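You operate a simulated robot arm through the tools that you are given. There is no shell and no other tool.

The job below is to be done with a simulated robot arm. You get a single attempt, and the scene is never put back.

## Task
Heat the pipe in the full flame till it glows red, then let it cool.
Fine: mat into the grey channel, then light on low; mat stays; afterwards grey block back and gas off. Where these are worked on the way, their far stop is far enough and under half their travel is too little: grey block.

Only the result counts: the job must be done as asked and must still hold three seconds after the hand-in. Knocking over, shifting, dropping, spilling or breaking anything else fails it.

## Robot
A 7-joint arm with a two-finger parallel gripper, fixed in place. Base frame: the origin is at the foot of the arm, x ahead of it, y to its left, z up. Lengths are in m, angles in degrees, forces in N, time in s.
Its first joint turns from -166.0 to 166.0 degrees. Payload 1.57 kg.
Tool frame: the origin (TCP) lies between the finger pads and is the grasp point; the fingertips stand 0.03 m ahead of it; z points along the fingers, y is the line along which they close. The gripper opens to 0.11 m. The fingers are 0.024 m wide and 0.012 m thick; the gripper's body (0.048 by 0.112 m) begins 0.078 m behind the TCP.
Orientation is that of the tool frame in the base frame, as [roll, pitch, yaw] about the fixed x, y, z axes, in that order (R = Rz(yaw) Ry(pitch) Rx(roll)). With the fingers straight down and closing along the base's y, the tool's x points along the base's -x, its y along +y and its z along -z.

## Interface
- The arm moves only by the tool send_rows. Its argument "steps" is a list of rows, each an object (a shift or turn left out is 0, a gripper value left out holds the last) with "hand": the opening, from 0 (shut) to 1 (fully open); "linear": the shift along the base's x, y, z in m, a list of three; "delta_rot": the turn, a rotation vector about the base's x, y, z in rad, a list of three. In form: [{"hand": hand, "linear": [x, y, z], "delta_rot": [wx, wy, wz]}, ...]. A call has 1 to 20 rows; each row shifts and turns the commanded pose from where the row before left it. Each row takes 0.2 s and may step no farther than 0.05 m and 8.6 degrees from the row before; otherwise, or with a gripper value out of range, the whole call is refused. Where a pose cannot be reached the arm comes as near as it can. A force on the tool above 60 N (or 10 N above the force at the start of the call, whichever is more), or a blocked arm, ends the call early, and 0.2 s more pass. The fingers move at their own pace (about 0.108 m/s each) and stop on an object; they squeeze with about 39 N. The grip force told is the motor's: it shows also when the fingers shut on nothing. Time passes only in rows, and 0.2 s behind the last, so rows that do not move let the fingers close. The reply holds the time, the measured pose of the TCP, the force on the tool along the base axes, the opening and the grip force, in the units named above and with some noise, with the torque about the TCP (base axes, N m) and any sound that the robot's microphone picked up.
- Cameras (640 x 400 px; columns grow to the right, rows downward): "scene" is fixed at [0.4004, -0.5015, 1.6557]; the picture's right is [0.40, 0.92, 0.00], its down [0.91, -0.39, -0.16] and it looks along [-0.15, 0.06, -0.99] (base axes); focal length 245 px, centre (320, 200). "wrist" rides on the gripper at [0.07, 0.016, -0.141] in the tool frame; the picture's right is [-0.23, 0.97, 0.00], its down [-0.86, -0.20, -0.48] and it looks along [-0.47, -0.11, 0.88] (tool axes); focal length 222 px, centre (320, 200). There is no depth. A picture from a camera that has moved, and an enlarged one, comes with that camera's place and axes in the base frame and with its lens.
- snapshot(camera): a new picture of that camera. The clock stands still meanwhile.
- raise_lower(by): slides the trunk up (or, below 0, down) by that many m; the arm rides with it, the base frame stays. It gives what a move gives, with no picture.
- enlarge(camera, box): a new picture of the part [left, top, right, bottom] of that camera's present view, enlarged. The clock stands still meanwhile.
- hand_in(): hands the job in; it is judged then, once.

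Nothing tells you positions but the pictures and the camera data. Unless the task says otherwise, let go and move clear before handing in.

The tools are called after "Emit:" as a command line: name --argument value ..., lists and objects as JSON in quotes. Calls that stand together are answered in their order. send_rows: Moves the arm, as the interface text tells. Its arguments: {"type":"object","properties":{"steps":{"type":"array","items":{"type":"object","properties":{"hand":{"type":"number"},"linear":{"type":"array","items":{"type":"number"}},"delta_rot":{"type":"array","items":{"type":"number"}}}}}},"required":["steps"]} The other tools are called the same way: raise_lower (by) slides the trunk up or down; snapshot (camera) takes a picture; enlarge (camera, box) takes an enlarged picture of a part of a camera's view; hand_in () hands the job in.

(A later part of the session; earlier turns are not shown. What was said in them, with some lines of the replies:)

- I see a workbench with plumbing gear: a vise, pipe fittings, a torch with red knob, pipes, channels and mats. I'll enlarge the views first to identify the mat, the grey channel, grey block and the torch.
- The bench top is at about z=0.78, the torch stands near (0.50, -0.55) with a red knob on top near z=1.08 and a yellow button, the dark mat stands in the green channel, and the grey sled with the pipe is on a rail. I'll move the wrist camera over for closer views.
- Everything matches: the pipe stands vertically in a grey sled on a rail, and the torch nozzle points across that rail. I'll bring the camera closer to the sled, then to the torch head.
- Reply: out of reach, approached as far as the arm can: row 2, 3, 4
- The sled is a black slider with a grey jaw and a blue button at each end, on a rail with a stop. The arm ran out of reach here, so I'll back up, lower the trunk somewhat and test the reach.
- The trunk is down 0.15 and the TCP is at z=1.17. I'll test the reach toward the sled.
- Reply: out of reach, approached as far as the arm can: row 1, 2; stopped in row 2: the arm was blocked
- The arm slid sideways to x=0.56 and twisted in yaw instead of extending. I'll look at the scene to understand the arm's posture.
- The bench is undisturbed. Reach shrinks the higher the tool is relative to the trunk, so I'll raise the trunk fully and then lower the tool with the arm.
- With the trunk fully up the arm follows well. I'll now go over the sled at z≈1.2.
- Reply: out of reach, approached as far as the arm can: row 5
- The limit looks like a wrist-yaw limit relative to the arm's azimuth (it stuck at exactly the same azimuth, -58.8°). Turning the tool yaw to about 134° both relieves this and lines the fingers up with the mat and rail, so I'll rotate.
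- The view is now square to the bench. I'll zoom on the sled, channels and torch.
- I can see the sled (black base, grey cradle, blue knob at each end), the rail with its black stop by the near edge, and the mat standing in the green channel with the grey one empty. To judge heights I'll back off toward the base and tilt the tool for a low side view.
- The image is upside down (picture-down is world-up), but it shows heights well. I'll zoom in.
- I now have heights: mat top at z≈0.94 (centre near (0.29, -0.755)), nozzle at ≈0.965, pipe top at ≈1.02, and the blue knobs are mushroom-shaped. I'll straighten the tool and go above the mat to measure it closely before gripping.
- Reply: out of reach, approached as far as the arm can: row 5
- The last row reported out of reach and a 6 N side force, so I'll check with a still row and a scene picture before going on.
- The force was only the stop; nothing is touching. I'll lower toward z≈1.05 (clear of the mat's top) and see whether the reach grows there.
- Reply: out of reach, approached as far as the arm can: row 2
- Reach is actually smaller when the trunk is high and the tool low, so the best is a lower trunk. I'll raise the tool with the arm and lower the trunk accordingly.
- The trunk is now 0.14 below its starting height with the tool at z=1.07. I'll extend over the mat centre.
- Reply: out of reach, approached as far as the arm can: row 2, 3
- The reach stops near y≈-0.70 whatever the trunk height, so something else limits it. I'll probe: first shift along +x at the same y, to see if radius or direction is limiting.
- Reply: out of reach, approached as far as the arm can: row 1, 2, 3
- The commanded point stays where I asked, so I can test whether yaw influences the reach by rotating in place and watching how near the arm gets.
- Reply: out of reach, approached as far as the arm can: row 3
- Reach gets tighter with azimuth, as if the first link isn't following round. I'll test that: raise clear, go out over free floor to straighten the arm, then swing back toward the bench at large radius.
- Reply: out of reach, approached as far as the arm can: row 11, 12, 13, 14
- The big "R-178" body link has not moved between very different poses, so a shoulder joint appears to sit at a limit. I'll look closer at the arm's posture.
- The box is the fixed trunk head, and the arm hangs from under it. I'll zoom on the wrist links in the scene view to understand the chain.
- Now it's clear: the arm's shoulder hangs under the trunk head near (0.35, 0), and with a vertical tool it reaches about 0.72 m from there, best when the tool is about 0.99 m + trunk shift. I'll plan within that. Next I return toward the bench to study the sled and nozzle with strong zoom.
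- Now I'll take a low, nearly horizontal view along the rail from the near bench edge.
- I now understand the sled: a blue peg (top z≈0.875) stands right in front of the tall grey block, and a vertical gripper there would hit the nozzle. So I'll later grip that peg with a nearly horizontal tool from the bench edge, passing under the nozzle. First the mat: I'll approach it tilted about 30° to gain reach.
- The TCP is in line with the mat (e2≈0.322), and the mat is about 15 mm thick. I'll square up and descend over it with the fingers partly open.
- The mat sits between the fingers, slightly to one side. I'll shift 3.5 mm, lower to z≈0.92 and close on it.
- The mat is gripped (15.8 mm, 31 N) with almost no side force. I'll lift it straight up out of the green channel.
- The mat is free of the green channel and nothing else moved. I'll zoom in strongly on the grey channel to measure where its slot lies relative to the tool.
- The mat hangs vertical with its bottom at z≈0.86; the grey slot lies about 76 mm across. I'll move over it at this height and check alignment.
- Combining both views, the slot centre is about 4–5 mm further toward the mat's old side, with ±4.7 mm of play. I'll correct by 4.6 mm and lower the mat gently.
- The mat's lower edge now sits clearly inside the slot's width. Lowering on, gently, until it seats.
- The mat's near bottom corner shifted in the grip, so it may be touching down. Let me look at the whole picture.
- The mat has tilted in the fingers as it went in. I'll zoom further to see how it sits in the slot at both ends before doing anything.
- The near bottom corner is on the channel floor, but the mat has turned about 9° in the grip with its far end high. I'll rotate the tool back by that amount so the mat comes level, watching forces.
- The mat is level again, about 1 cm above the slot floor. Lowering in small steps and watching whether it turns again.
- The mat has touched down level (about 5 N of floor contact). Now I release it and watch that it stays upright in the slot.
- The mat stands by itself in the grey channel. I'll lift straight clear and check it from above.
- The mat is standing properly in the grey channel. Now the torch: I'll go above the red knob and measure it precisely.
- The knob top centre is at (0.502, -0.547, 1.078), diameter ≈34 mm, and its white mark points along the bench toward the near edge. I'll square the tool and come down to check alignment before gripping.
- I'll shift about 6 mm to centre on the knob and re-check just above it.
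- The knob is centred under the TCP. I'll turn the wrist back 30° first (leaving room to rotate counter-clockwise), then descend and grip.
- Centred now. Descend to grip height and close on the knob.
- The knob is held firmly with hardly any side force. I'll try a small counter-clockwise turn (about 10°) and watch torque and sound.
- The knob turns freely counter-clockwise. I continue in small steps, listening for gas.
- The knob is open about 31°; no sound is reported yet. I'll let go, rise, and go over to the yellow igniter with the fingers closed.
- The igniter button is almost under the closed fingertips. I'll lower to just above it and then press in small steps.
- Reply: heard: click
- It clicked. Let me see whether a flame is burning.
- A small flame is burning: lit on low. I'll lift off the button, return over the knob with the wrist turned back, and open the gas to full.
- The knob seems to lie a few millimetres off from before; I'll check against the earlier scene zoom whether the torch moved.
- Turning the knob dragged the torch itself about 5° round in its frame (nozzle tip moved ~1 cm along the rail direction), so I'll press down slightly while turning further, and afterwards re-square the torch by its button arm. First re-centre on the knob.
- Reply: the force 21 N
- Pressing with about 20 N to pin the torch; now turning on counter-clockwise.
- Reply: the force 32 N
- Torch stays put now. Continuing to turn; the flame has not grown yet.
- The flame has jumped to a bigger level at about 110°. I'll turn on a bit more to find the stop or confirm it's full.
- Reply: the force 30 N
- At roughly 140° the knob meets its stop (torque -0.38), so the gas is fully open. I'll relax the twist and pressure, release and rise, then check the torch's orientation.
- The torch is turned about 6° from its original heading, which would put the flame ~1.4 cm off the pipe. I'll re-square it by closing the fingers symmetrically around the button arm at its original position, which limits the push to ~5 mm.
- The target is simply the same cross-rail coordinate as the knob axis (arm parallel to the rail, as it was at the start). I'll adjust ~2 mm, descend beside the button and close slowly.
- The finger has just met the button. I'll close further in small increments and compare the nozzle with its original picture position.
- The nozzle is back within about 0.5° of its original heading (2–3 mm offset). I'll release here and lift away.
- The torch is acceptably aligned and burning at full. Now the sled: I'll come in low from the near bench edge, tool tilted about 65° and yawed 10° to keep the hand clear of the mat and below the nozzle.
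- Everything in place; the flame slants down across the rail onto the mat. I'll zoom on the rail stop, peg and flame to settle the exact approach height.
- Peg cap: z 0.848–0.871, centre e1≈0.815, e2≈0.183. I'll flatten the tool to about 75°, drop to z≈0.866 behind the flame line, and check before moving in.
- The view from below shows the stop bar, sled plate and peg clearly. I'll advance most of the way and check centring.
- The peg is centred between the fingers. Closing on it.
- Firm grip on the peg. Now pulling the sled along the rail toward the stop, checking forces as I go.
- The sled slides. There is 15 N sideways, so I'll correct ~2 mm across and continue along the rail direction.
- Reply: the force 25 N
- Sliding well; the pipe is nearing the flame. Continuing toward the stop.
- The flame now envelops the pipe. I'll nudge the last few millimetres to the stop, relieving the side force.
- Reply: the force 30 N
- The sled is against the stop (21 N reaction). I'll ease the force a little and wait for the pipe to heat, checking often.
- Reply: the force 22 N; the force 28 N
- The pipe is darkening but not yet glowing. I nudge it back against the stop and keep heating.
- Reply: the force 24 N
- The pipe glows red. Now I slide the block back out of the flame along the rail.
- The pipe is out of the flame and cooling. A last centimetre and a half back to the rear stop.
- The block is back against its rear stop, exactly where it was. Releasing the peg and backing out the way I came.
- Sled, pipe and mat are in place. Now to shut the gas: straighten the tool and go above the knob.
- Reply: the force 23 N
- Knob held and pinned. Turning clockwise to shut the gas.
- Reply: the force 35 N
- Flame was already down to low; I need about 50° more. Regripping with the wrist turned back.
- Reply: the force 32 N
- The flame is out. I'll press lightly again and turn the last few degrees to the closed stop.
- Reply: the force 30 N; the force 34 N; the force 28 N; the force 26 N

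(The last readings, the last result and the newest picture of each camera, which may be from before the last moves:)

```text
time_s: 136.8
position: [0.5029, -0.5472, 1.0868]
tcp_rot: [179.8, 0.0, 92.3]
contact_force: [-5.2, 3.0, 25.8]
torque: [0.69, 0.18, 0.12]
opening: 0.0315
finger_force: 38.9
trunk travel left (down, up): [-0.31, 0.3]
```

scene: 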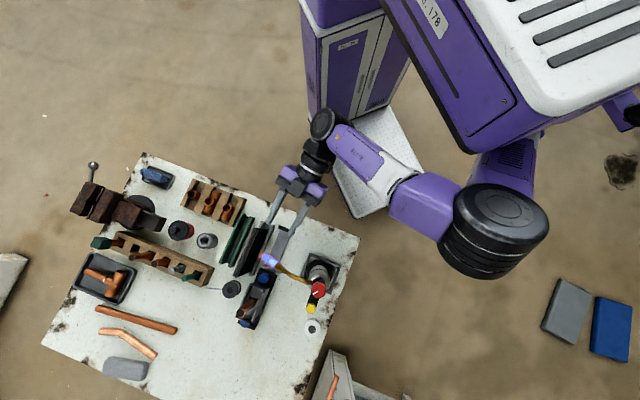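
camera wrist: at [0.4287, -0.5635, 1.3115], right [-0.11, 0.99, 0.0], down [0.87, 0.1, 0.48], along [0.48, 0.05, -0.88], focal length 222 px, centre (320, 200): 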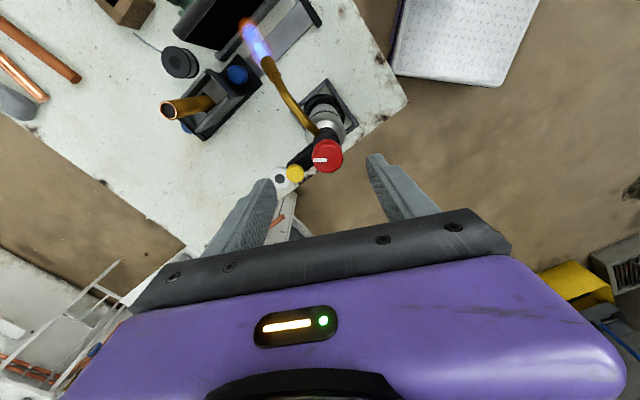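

Emit:
snapshot --camera "wrist"

Emit:
enlarge --camera "wrist" --box '[240, 100, 400, 230]'

Emit:
enlarge --camera "scene" --box '[270, 235, 350, 305]'

```text
taken
camera wrist: at [0.5152, -0.4774, 1.2271], right [0.98, -0.19, 0.0], down [-0.16, -0.86, 0.48], along [-0.09, -0.47, -0.88], focal length 222 px, centre (320, 200)
```

wrist: 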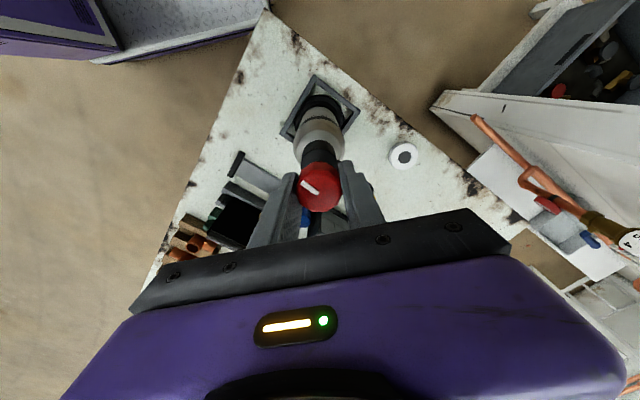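

```text
3.08 times, centred on (320, 165) of wrist
camera zoom: at [0.5152, -0.4774, 1.2271], right [0.98, -0.19, 0.0], down [-0.16, -0.86, 0.48], along [-0.09, -0.47, -0.88], focal length 684 px, centre (320, 308)
```

zoom: 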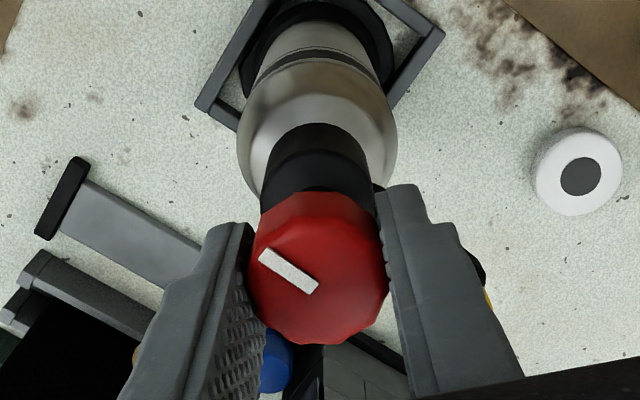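

```text
5.71 times, centred on (310, 270) of scene
camera zoom: at [0.4004, -0.5015, 1.6557], right [0.4, 0.92, 0.0], down [0.91, -0.39, -0.16], along [-0.15, 0.06, -0.99], focal length 1399 px, centre (377, -200)
```

zoom: 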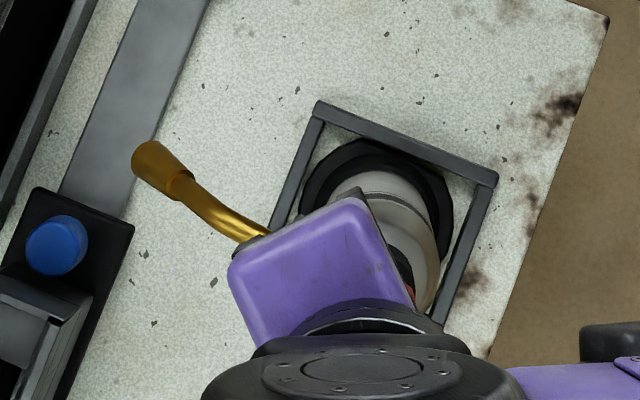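

The mark points back to its original "off" direction relative to the torch, and the torque is rising at the stop. I'll relieve the pressure, release, rise and inspect.

Emit:
send_rows --steps '[{"hand": 0.2, "linear": [0, 0, 0.003]}, {"linear": [0, 0, 0]}, {"hand": 0.4}, {"hand": 0.6}, {"hand": 0.7}, {"linear": [0, 0, 0.03]}, {"linear": [0, 0, 0.04]}, {"linear": [-0.01, 0.04, 0.02]}, {"linear": [-0.02, 0.04, 0.0]}, {"linear": [-0.02, 0.04, 0.0]}, {"linear": [-0.02, 0.04, 0.0]}]'

Emit:
enlarge --camera "scene" --box '[295, 255, 345, 320]'

Emit:
enlarge --camera "scene" --box '[200, 200, 360, 350]'

Emit:
snapshot --camera "wrist"

```text
time_s: 139.2
position: [0.4373, -0.3852, 1.1776]
tcp_rot: [179.9, 0.1, 92.4]
contact_force: [-0.5, -0.1, 0.5]
torque: [-0.01, 0.02, 0.03]
opening: 0.0769
finger_force: 0.0
trunk travel left (down, up): [-0.31, 0.3]
```

```text
6.15 times, centred on (320, 288) of scene
camera zoom: at [0.4004, -0.5015, 1.6557], right [0.4, 0.92, 0.0], down [0.91, -0.39, -0.16], along [-0.15, 0.06, -0.99], focal length 1507 px, centre (320, -338)
```

zoom: 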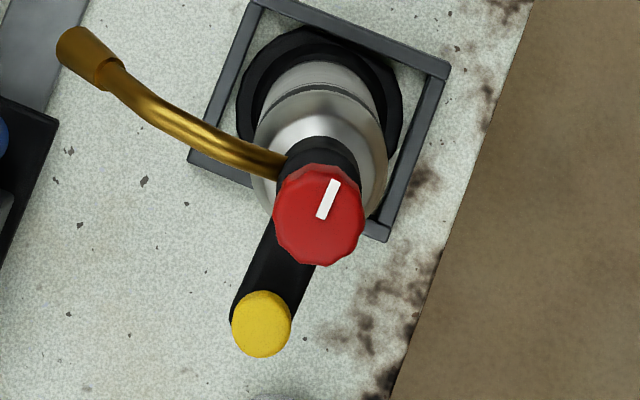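

```text
2.67 times, centred on (280, 275) of scene
camera zoom: at [0.4004, -0.5015, 1.6557], right [0.4, 0.92, 0.0], down [0.91, -0.39, -0.16], along [-0.15, 0.06, -0.99], focal length 653 px, centre (427, 0)
```

zoom: 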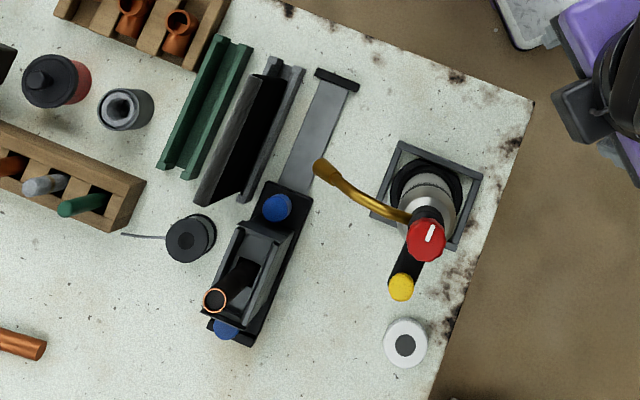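

```text
taken
camera wrist: at [0.4492, -0.3151, 1.3187], right [0.98, -0.19, 0.0], down [-0.16, -0.86, 0.48], along [-0.09, -0.47, -0.88], focal length 222 px, centre (320, 200)
```

wrist: 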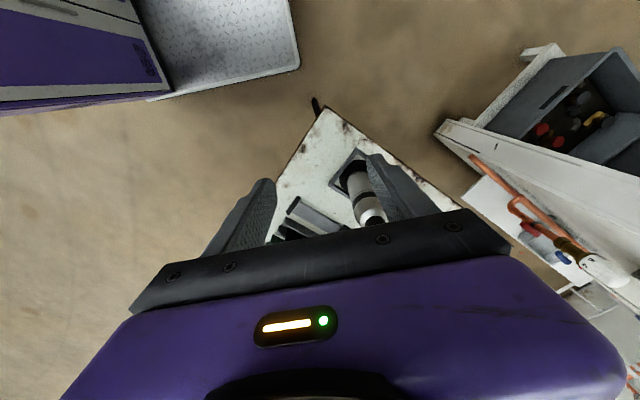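

The gas is off, the mark is at its off position relative to the torch, and the torch stands where it stood (turned only ~4°). Now I'll check the pipe, which needs to cool.

Emit:
enlarge --camera "scene" --box '[220, 270, 280, 335]'

Emit:
enlarge --camera "scene" --box '[30, 140, 370, 390]'

```text
6.15 times, centred on (250, 302) of scene
camera zoom: at [0.4004, -0.5015, 1.6557], right [0.4, 0.92, 0.0], down [0.91, -0.39, -0.16], along [-0.15, 0.06, -0.99], focal length 1507 px, centre (751, -431)
```

zoom: 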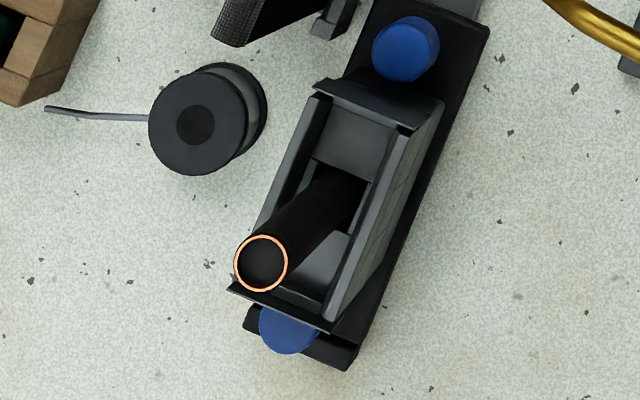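

```text
1.60 times, centred on (200, 265) of scene
camera zoom: at [0.4004, -0.5015, 1.6557], right [0.4, 0.92, 0.0], down [0.91, -0.39, -0.16], along [-0.15, 0.06, -0.99], focal length 392 px, centre (512, 96)
```

zoom: 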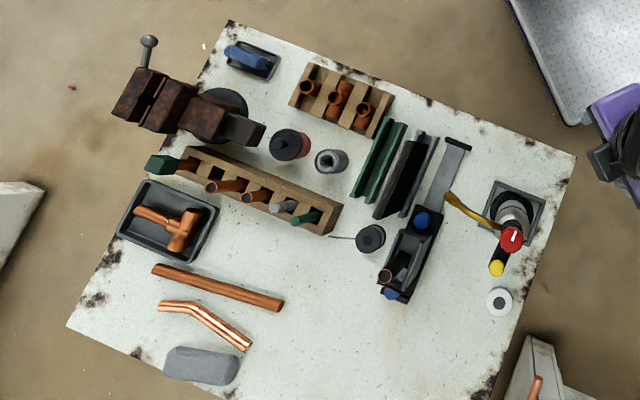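

Everything else on the bench is as it was. The pipe is dark now; I'll wait and let it cool further, watching its colour.

Emit:
send_rows --steps '[{"linear": [0, 0.02, 0.02]}, {"linear": [0, 0, 0]}, {"linear": [0, 0, 0]}, {"linear": [0, 0, 0]}, {"linear": [0, 0, 0]}, {"linear": [0, 0, 0]}, {"linear": [0, 0, 0]}, {"linear": [0, 0, 0]}, {"linear": [0, 0, 0]}, {"linear": [0, 0, 0]}, {"linear": [0, 0, 0]}, {"linear": [0, 0, 0]}, {"linear": [0, 0, 0]}, {"linear": [0, 0, 0]}, {"linear": [0, 0, 0]}, {"linear": [0, 0, 0]}, {"linear": [0, 0, 0]}, {"linear": [0, 0, 0]}, {"linear": [0, 0, 0]}, {"linear": [0, 0, 0]}]'

Emit:
send_rows --steps '[{"linear": [0, 0, 0]}, {"linear": [0, 0, 0]}, {"linear": [0, 0, 0]}, {"linear": [0, 0, 0]}, {"linear": [0, 0, 0]}, {"linear": [0, 0, 0]}, {"linear": [0, 0, 0]}, {"linear": [0, 0, 0]}, {"linear": [0, 0, 0]}, {"linear": [0, 0, 0]}, {"linear": [0, 0, 0]}, {"linear": [0, 0, 0]}, {"linear": [0, 0, 0]}, {"linear": [0, 0, 0]}, {"linear": [0, 0, 0]}, {"linear": [0, 0, 0]}, {"linear": [0, 0, 0]}, {"linear": [0, 0, 0]}, {"linear": [0, 0, 0]}, {"linear": [0, 0, 0]}]'

Emit:
send_rows --steps '[{"linear": [0, 0, 0]}, {"linear": [0, 0, 0]}, {"linear": [0, 0, 0]}, {"linear": [0, 0, 0]}, {"linear": [0, 0, 0]}, {"linear": [0, 0, 0]}, {"linear": [0, 0, 0]}, {"linear": [0, 0, 0]}, {"linear": [0, 0, 0]}, {"linear": [0, 0, 0]}, {"linear": [0, 0, 0]}, {"linear": [0, 0, 0]}, {"linear": [0, 0, 0]}, {"linear": [0, 0, 0]}, {"linear": [0, 0, 0]}, {"linear": [0, 0, 0]}, {"linear": [0, 0, 0]}, {"linear": [0, 0, 0]}, {"linear": [0, 0, 0]}, {"linear": [0, 0, 0]}]'

Emit:
enlarge --camera "scene" --box '[220, 270, 280, 335]'

```text
time_s: 143.4
position: [0.4372, -0.3671, 1.1998]
tcp_rot: [-180.0, 0.0, 92.3]
contact_force: [0.0, 1.0, -0.1]
torque: [0.02, 0.01, -0.02]
opening: 0.0771
finger_force: 0.0
trunk travel left (down, up): [-0.31, 0.3]
```

```text
time_s: 147.6
position: [0.4379, -0.3676, 1.2003]
tcp_rot: [180.0, 0.0, 92.5]
contact_force: [0.1, -0.2, -0.5]
torque: [0.01, -0.01, 0.01]
opening: 0.0772
finger_force: 0.1
trunk travel left (down, up): [-0.31, 0.3]
```

```text
time_s: 151.8
position: [0.4366, -0.3659, 1.1999]
tcp_rot: [-180.0, 0.0, 92.4]
contact_force: [-0.1, 0.6, 0.6]
torque: [0.01, -0.01, 0.01]
opening: 0.077
finger_force: 0.1
trunk travel left (down, up): [-0.31, 0.3]
```

```text
6.15 times, centred on (250, 302) of scene
camera zoom: at [0.4004, -0.5015, 1.6557], right [0.4, 0.92, 0.0], down [0.91, -0.39, -0.16], along [-0.15, 0.06, -0.99], focal length 1507 px, centre (751, -431)
```

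zoom: 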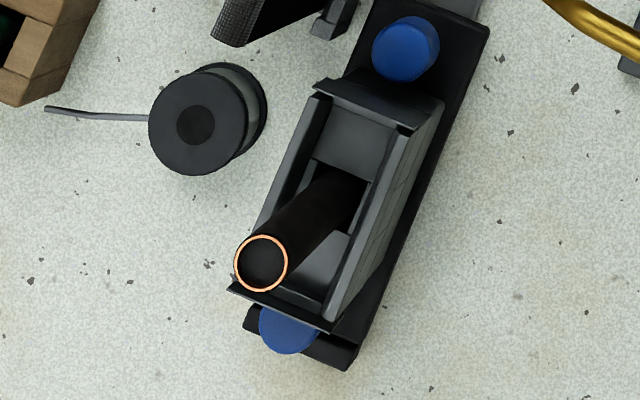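

The pipe has stayed dark and steady with no glow. I'll give it a bit more time to be safe, and take a last overview.

Emit:
send_rows --steps '[{"linear": [0, 0, 0]}, {"linear": [0, 0, 0]}, {"linear": [0, 0, 0]}, {"linear": [0, 0, 0]}, {"linear": [0, 0, 0]}, {"linear": [0, 0, 0]}, {"linear": [0, 0, 0]}, {"linear": [0, 0, 0]}, {"linear": [0, 0, 0]}, {"linear": [0, 0, 0]}, {"linear": [0, 0, 0]}, {"linear": [0, 0, 0]}, {"linear": [0, 0, 0]}, {"linear": [0, 0, 0]}, {"linear": [0, 0, 0]}, {"linear": [0, 0, 0]}, {"linear": [0, 0, 0]}, {"linear": [0, 0, 0]}, {"linear": [0, 0, 0]}, {"linear": [0, 0, 0]}]'

Emit:
send_rows --steps '[{"linear": [0, 0, 0]}, {"linear": [0, 0, 0]}, {"linear": [0, 0, 0]}, {"linear": [0, 0, 0]}, {"linear": [0, 0, 0]}, {"linear": [0, 0, 0]}, {"linear": [0, 0, 0]}, {"linear": [0, 0, 0]}, {"linear": [0, 0, 0]}, {"linear": [0, 0, 0]}, {"linear": [0, 0, 0]}, {"linear": [0, 0, 0]}, {"linear": [0, 0, 0]}, {"linear": [0, 0, 0]}, {"linear": [0, 0, 0]}, {"linear": [0, 0, 0]}, {"linear": [0, 0, 0]}, {"linear": [0, 0, 0]}, {"linear": [0, 0, 0]}, {"linear": [0, 0, 0]}]'

Emit:
enlarge --camera "scene" --box '[200, 200, 360, 350]'

```text
time_s: 156.0
position: [0.4376, -0.366, 1.1998]
tcp_rot: [179.9, 0.0, 92.5]
contact_force: [-0.6, -0.1, 0.2]
torque: [0.02, 0.01, -0.01]
opening: 0.0771
finger_force: 0.1
trunk travel left (down, up): [-0.31, 0.3]
```

```text
time_s: 160.2
position: [0.4368, -0.366, 1.2012]
tcp_rot: [-179.9, 0.0, 92.4]
contact_force: [0.1, 0.1, -0.8]
torque: [-0.01, 0.01, 0.02]
opening: 0.077
finger_force: 0.2
trunk travel left (down, up): [-0.31, 0.3]
```

```text
2.67 times, centred on (280, 275) of scene
camera zoom: at [0.4004, -0.5015, 1.6557], right [0.4, 0.92, 0.0], down [0.91, -0.39, -0.16], along [-0.15, 0.06, -0.99], focal length 653 px, centre (427, 0)
```

zoom: 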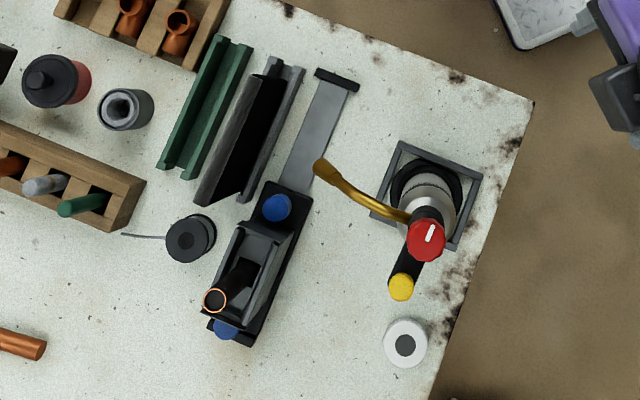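

The mat stands in the grey channel and the grey block is back at its rear stop. The gas is off with no flame, the pipe has gone dark and cooled, and nothing else has moved apart from the torch, which is turned about 4° in its frame. The gripper is empty and clear, so I'm handing in.

Emit:
hand_in

```text
The job is handed in.
```

I did the job in the order you gave and handed it in; the reply only confirmed receipt, with no verdict yet.

- **Mat:** it stands in the grey channel and stays there.
- **Lighting:** I lit the torch on low, then opened the gas fully to its stop.
- **Heating:** I slid the grey block to its far stop and held it there until the pipe glowed red.
- **Afterwards:** the block went back to its rear stop and the gas is off. The pipe stopped glowing once out of the flame. I let it stand for nearly a minute before handing in, and it is now dark with no glow.

**Torch:** turning the gas knob dragged it round in its frame. I straightened it while it was lit so the flame would hit the pipe. Closing the gas turned it again, so it stands upright in its original place but about 4° off its starting direction. I left it that way. Nothing else on the bench appears to have moved.
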